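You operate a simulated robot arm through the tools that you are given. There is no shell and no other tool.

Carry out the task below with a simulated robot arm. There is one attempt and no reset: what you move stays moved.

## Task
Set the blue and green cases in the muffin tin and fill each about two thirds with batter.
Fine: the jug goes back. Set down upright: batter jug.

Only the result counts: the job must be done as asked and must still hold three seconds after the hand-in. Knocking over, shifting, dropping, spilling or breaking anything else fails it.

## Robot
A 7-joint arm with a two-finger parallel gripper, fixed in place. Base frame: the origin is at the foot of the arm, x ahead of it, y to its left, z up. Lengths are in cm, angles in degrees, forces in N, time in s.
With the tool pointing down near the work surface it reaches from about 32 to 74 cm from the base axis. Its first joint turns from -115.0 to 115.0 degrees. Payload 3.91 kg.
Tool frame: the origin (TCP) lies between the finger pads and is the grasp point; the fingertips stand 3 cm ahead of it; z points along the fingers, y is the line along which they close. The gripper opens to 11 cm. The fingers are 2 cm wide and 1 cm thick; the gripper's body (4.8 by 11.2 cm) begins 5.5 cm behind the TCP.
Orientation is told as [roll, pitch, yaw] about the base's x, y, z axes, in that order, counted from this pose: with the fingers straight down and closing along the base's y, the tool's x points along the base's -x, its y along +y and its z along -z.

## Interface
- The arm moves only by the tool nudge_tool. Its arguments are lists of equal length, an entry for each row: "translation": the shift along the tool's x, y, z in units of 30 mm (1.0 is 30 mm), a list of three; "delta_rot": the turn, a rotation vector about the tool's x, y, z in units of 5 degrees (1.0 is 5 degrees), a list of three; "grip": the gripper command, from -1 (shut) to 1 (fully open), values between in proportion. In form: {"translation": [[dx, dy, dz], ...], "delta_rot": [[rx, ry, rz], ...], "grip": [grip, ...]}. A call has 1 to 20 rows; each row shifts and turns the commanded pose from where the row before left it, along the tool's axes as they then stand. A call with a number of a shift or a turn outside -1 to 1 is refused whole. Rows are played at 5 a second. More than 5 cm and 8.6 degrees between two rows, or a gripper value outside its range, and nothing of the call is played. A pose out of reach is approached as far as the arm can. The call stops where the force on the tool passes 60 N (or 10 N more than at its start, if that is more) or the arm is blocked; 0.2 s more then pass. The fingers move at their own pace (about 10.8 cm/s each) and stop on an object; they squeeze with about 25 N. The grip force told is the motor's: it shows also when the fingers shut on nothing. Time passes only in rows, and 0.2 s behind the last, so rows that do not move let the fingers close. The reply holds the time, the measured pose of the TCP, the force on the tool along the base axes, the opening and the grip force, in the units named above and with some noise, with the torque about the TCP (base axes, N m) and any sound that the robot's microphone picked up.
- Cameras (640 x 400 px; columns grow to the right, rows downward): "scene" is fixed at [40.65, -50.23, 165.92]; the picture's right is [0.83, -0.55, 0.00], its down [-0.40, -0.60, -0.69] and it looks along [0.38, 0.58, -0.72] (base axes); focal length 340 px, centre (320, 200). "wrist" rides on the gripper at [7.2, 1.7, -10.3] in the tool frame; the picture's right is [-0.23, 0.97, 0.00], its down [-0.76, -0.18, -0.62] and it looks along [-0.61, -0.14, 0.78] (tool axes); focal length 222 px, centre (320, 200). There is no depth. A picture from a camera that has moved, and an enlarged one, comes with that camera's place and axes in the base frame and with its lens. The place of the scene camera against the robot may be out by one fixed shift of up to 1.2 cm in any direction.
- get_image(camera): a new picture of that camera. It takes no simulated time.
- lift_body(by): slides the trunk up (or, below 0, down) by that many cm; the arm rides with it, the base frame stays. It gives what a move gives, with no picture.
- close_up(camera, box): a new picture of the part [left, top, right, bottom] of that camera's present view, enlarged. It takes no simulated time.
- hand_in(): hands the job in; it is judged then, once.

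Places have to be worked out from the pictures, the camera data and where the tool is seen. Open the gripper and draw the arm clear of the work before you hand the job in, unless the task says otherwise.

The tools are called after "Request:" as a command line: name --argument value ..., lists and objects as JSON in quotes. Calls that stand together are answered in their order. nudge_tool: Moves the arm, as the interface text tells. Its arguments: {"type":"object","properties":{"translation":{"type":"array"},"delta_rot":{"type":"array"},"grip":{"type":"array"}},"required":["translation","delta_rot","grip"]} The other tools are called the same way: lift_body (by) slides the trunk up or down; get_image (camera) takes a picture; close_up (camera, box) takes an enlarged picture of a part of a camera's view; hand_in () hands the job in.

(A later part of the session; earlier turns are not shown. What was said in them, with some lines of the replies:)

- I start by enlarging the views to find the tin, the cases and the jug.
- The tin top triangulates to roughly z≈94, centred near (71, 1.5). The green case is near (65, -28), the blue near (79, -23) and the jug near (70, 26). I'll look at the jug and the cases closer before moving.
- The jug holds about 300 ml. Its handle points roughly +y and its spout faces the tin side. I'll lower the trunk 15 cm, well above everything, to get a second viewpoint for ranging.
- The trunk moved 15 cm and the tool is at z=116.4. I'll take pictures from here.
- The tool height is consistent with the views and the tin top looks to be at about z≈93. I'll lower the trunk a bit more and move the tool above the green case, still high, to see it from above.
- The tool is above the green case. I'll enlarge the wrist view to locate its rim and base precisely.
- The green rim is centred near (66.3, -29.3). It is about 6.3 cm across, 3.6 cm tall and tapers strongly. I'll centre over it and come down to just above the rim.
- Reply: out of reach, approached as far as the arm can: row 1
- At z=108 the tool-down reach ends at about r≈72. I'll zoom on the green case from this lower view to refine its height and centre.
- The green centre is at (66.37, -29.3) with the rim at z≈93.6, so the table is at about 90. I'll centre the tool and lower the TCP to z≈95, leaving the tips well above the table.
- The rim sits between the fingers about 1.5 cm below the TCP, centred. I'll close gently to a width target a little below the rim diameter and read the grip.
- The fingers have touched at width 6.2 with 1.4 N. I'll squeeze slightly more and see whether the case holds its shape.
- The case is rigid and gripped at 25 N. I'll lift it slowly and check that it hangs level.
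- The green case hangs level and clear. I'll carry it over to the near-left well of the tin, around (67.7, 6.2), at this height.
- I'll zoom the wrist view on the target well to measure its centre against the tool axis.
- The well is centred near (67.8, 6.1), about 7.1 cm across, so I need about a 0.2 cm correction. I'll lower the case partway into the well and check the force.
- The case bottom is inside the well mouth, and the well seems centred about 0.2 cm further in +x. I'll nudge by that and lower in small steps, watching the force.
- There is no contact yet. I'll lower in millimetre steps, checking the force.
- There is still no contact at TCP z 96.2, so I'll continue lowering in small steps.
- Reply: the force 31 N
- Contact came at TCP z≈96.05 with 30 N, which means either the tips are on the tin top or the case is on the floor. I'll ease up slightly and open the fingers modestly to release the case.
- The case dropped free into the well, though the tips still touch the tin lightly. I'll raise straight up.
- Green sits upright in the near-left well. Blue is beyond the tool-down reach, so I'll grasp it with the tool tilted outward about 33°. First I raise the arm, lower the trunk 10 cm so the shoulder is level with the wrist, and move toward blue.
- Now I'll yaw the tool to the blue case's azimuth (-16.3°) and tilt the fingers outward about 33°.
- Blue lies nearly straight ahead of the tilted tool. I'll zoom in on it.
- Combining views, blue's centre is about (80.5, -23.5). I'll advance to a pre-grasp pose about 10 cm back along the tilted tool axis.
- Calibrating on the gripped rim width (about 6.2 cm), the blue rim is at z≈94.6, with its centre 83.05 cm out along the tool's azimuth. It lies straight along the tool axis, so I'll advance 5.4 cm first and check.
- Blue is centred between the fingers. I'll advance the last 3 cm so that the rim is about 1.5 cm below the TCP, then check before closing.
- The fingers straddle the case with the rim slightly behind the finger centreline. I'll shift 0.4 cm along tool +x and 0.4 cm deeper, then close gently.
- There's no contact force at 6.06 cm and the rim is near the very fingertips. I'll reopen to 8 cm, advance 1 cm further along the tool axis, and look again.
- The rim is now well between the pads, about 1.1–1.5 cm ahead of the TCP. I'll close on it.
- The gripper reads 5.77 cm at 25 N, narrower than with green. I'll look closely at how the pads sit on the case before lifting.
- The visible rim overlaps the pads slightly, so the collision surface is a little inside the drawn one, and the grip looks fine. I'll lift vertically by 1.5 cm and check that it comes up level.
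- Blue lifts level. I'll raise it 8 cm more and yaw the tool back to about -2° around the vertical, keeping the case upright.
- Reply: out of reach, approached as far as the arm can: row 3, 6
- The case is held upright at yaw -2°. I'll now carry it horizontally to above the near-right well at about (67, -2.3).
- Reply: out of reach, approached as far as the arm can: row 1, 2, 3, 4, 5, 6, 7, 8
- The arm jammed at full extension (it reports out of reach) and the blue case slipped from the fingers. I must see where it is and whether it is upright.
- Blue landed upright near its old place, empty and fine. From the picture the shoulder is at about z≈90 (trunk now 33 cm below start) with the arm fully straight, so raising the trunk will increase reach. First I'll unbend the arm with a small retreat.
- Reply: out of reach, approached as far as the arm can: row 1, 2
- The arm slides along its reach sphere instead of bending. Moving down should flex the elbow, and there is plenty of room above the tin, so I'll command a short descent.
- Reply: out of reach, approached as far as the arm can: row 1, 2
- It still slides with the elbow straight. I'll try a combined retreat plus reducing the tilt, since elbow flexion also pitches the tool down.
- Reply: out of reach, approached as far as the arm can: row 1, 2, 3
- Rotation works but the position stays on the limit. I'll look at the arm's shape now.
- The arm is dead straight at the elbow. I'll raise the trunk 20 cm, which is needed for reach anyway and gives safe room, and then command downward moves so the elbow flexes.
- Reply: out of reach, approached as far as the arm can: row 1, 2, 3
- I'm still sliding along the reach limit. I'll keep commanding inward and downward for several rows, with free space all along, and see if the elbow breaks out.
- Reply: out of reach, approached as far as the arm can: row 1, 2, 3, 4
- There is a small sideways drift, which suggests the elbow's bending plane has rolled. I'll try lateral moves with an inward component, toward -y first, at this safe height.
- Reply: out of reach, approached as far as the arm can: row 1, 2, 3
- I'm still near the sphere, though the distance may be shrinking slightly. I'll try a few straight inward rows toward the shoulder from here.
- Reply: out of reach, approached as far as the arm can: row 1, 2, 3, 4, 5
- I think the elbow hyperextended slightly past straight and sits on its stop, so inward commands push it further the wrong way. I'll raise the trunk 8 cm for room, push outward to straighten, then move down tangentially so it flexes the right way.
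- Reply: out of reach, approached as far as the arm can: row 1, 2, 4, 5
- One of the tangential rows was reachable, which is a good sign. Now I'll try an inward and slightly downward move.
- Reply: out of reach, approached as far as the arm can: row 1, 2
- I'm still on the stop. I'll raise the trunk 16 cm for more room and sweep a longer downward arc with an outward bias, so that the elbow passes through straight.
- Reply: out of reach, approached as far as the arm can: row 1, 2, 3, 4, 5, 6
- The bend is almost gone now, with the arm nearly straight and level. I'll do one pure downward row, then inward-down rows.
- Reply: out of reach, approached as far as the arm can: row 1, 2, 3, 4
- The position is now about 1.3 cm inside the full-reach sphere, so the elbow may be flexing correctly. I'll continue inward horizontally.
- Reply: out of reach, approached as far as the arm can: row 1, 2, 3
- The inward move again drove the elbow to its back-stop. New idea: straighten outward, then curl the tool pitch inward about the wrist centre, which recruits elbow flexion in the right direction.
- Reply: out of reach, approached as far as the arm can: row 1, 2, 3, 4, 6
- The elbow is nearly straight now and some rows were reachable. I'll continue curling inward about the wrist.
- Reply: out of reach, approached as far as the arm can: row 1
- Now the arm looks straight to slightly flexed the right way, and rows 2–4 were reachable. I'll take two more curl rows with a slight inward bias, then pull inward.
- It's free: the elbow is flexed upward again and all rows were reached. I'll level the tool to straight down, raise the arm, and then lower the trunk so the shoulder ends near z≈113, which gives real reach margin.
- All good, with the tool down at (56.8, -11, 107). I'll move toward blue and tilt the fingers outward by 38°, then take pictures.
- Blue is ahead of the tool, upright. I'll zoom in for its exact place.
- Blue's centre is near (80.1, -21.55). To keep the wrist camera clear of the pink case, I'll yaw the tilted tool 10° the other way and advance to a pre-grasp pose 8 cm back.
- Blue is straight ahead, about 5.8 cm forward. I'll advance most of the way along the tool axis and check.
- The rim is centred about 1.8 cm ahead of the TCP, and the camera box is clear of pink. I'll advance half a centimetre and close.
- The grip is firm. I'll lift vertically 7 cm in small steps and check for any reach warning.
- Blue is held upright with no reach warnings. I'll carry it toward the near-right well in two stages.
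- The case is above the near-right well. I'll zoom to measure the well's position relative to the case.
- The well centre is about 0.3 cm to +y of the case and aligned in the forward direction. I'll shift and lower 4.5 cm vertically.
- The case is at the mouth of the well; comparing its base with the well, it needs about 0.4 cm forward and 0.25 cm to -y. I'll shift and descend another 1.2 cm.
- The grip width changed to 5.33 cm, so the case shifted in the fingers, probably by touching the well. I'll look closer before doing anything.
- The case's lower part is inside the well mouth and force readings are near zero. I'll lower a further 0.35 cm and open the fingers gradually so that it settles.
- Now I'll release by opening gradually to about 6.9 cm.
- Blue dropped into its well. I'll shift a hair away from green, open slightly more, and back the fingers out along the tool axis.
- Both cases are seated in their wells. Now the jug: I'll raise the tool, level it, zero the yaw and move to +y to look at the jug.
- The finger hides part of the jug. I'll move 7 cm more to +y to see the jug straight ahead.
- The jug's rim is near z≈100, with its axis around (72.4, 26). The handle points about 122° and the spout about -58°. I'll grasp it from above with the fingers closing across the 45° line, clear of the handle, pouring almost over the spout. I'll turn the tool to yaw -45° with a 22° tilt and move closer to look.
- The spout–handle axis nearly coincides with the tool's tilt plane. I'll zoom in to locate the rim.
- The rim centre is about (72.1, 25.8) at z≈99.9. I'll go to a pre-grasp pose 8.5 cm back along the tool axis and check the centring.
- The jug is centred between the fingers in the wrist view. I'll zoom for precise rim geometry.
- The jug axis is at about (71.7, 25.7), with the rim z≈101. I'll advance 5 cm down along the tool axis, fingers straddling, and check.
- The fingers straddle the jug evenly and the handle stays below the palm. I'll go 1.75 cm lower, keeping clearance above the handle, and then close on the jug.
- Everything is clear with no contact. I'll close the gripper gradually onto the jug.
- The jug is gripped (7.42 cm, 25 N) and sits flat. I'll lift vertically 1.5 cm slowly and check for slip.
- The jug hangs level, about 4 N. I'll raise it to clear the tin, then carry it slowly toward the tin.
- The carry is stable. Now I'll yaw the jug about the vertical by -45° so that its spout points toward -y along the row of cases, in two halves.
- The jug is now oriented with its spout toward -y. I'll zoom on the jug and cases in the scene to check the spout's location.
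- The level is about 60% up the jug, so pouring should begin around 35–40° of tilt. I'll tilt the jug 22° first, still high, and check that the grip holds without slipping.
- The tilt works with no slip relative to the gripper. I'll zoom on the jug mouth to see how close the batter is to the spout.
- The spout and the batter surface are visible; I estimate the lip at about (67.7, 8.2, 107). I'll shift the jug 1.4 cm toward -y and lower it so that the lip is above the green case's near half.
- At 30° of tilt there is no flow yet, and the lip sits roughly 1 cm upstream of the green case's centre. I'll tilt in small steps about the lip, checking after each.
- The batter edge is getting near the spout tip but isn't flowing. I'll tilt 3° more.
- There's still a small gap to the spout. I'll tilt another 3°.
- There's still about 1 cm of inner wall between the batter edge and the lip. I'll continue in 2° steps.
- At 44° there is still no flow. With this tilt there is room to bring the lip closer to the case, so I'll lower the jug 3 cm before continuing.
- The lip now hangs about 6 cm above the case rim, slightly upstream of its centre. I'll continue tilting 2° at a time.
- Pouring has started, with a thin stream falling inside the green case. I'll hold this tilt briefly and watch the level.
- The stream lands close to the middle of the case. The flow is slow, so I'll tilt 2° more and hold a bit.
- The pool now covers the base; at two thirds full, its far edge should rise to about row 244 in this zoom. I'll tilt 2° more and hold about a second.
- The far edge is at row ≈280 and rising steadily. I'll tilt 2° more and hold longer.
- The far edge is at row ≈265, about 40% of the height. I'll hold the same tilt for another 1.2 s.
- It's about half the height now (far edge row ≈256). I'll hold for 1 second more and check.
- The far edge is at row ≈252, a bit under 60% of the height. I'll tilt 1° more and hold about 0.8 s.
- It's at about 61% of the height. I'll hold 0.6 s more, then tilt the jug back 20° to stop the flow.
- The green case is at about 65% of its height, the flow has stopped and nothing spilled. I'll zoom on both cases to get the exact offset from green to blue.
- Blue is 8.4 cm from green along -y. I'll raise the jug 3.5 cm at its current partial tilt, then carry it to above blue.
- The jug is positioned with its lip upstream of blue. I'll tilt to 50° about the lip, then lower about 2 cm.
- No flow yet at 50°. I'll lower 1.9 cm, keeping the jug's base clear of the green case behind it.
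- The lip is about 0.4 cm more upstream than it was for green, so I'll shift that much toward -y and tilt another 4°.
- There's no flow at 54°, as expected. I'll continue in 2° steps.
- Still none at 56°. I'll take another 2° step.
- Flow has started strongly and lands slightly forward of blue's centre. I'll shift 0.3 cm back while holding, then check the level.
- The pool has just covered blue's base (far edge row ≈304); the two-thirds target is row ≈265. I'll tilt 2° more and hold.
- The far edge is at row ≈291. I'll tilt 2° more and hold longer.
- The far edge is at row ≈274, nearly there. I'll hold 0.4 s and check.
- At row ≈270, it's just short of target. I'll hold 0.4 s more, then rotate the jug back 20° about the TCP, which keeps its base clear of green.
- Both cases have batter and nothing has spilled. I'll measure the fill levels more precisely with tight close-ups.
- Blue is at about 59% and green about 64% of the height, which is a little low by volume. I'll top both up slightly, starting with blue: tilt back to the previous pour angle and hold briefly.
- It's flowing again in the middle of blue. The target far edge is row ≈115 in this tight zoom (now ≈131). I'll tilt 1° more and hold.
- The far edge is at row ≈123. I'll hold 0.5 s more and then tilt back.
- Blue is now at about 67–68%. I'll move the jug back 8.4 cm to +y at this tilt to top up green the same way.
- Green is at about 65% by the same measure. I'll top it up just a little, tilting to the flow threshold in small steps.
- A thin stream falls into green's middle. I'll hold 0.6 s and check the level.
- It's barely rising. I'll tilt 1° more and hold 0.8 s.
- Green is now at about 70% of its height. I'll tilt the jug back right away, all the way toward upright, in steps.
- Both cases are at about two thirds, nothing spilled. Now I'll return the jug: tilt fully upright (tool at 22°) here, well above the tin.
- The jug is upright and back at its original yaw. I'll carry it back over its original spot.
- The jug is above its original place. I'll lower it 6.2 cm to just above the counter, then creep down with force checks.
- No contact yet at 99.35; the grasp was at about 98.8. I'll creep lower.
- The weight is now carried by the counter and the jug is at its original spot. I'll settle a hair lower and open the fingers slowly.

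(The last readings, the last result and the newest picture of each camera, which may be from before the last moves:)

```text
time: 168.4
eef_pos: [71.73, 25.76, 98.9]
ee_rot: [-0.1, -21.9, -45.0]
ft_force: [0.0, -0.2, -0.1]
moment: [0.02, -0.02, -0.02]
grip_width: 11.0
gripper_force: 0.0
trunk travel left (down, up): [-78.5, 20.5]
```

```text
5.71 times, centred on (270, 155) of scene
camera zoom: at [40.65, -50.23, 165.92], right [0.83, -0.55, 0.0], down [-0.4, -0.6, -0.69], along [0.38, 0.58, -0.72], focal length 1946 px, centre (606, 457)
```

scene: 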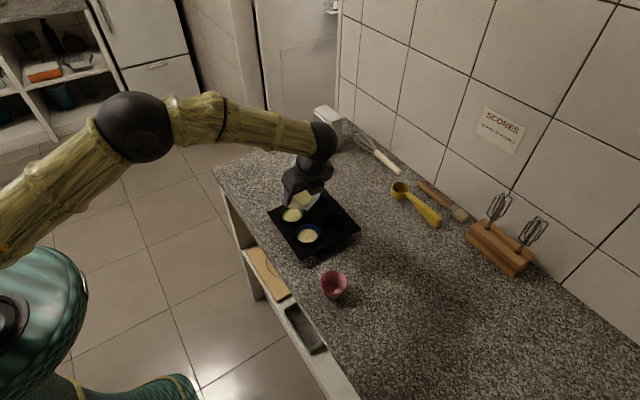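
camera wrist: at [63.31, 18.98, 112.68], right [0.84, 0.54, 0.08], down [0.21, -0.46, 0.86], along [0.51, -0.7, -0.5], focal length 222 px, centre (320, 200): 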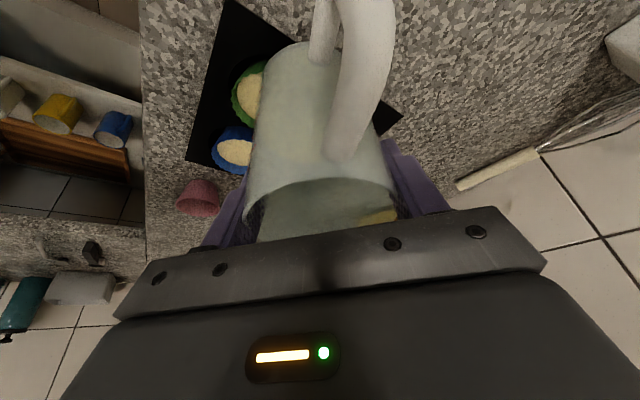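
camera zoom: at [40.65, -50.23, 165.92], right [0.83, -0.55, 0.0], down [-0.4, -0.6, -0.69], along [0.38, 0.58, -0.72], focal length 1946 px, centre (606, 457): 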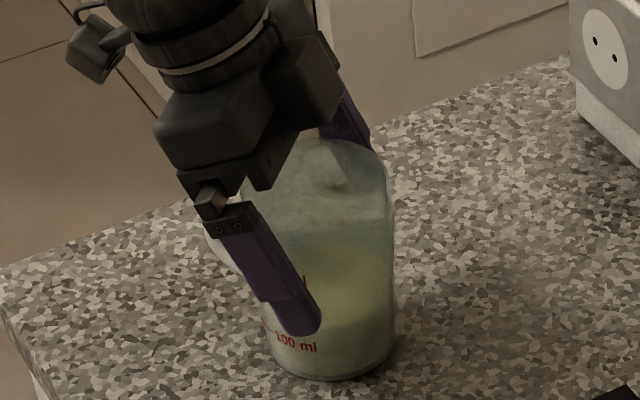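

The jug stands upright and free. I'll back the fingers out along the approach path and then draw the arm clear.

Request:
nudge_tool --translation '[[0.03, 0, -0.3], [0.05, 0, -0.6], [0.05, 0, -0.6], [0.05, 0, -0.6], [0.03, 0, -0.6], [0, 0, 0]]' --delta_rot '[[0, 0, 0], [0, 0, 0], [0, 0, 0], [0, 0, 0], [0, 0, 0], [0, 0, 0]]' --grip '[1, 1, 1, 1, 1, 1]'

Request:
get_image --camera "wrist"

Request:
get_image --camera "scene"

```text
time: 169.8
eef_pos: [69.09, 28.16, 106.17]
ee_rot: [0.0, -21.9, -45.1]
ft_force: [0.1, -0.5, 0.1]
moment: [0.0, -0.01, 0.03]
grip_width: 11.0
gripper_force: 0.0
trunk travel left (down, up): [-78.5, 20.5]
```

```text
taken
camera wrist: at [62.9, 36.88, 113.04], right [0.84, 0.54, 0.08], down [0.21, -0.46, 0.86], along [0.5, -0.7, -0.5], focal length 222 px, centre (320, 200)
```

wrist: 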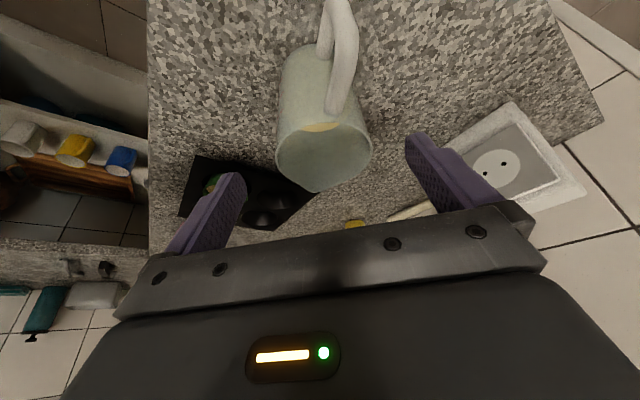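

```text
taken
```

scene: 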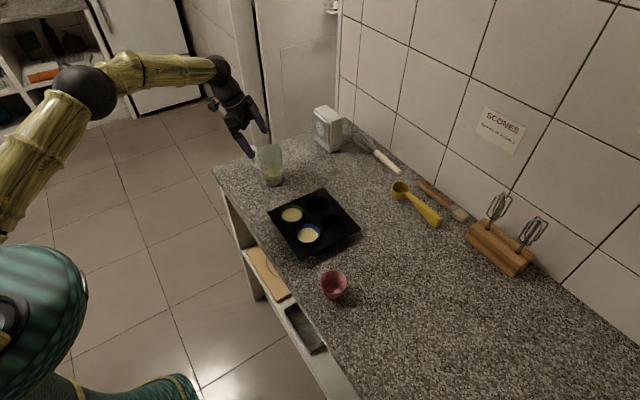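

The tool is clear above the jug. I'll raise it and retract toward the robot.

Request:
nudge_tool --translation '[[-0.2, 0, -0.7], [-0.2, 0, -0.7], [0, 0, -0.7], [0.306, -0.8, -0.124], [0.306, -0.8, -0.124], [0.306, -0.8, -0.124], [0.306, -0.8, -0.124], [0.306, -0.8, -0.124], [0, 0, 0]]' --delta_rot '[[0, 0, 0], [0, 0, 0], [0, 0, 0], [0, 0, 0], [0, 0, 0], [0, 0, 0], [0, 0, 0], [0, 0, 0], [0, 0, 0]]' --grip '[1, 1, 1, 1, 1, 1, 1, 1, 1]'

Request:
get_image --camera "scene"

Request:
close_up --camera "scene" --box '[220, 120, 380, 270]'

Request:
close_up --camera "scene" --box '[270, 195, 350, 250]'

```text
time: 171.8
eef_pos: [56.54, 24.11, 112.45]
ee_rot: [-0.1, -21.9, -45.0]
ft_force: [1.0, 0.0, -0.8]
moment: [0.0, -0.01, -0.02]
grip_width: 11.0
gripper_force: 0.1
trunk travel left (down, up): [-78.5, 20.5]
```

```text
taken
```

scene: 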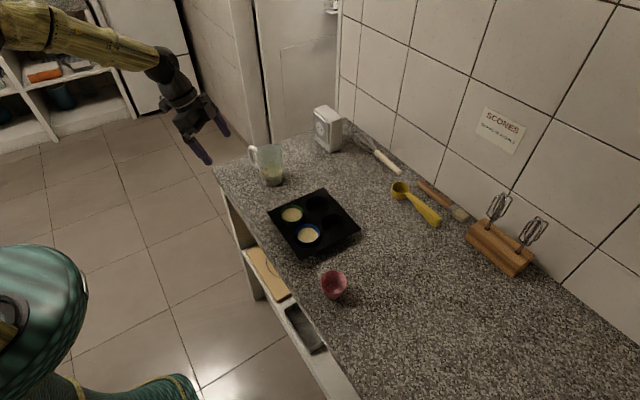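

```text
2.67 times, centred on (300, 195) of scene
camera zoom: at [40.65, -50.23, 165.92], right [0.83, -0.55, 0.0], down [-0.4, -0.6, -0.69], along [0.38, 0.58, -0.72], focal length 908 px, centre (373, 213)
```

zoom: 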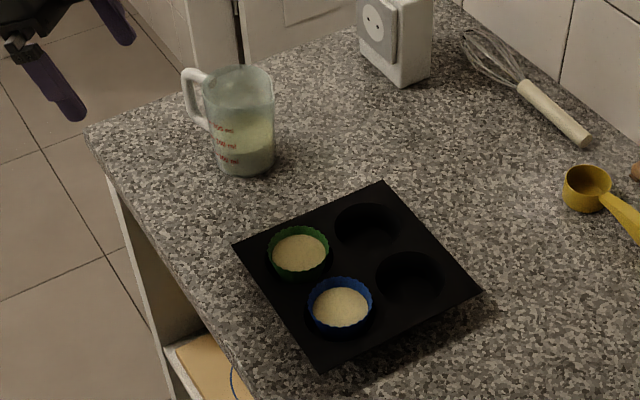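

```text
7.27 times, centred on (310, 222) of scene
camera zoom: at [40.65, -50.23, 165.92], right [0.83, -0.55, 0.0], down [-0.4, -0.6, -0.69], along [0.38, 0.58, -0.72], focal length 2476 px, centre (393, 36)
```

zoom: 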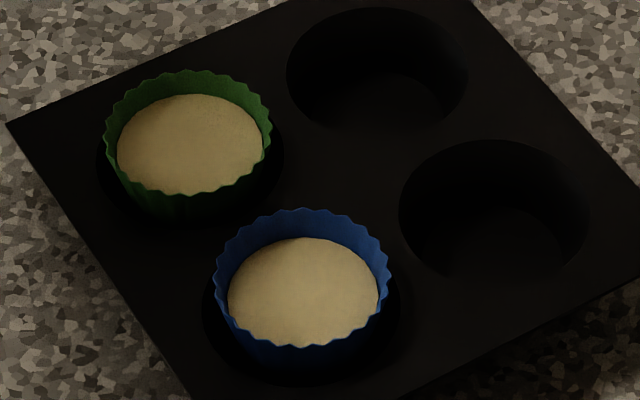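

Everything is in place: jug upright at its original spot, both cases about two-thirds full, pink, tin and tools untouched. I'll draw the arm a bit further back before handing in.

Request:
nudge_tool --translation '[[-0.016, -0.9, -0.354], [-0.016, -0.9, -0.354], [-0.016, -0.9, -0.354], [-0.016, -0.9, -0.354], [0, 0, 0]]' --delta_rot '[[0, 0, 0], [0, 0, 0], [0, 0, 0], [0, 0, 0], [0, 0, 0]]' --grip '[1, 1, 1, 1, 1]'

Request:
get_image --camera "scene"

Request:
close_up --camera "scene" --box '[230, 130, 310, 195]'

```text
time: 173.0
eef_pos: [47.9, 17.58, 116.2]
ee_rot: [0.0, -22.0, -45.0]
ft_force: [0.2, 0.3, -0.3]
moment: [-0.01, 0.0, -0.01]
grip_width: 10.98
gripper_force: 0.0
trunk travel left (down, up): [-78.5, 20.5]
```

```text
taken
```

scene: 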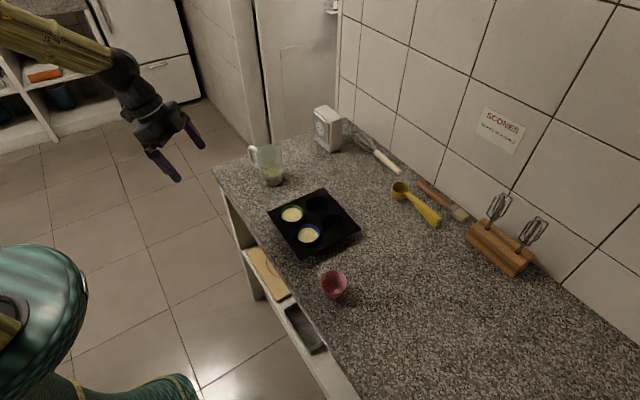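

```text
6.15 times, centred on (270, 162) of scene
camera zoom: at [40.65, -50.23, 165.92], right [0.83, -0.55, 0.0], down [-0.4, -0.6, -0.69], along [0.38, 0.58, -0.72], focal length 2095 px, centre (628, 431)
```

zoom: 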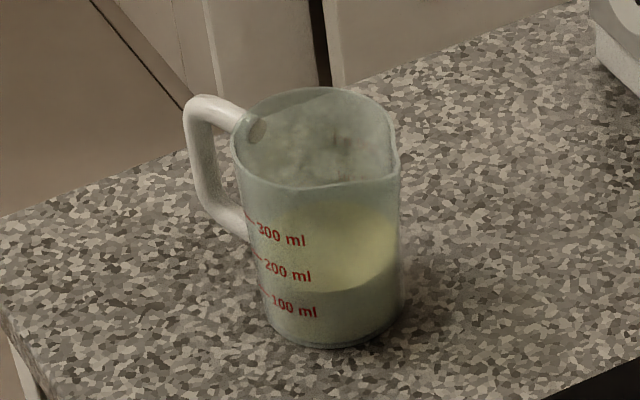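

The jug stands upright at its original place with its handle and spout as before. Both cases sit in the tin about two-thirds full, and the gripper is open and clear. I'm handing in.

Request:
hand_in

```text
The job is handed in.
```

I set the blue and green cases in the two near wells of the muffin tin and filled each to about two thirds with batter. I judged the levels from the camera pictures: green came to about 70% of its height and blue to about 68%. The job is handed in, but I don't have the verdict.

- **Jug:** it is back upright at its original spot, with the handle and spout facing as before. Roughly 100 ml was poured out of it.
- **Spills and other items:** I saw no batter outside the cases. The pink case, the tin and the other tools look to be where they started.
- **Blue case slip:** on the first try the arm jammed at full stretch and the empty blue case slipped from the fingers. It landed upright close by, and I picked it up again and placed it normally.
- **Arm:** the gripper is open and drawn back from the counter.
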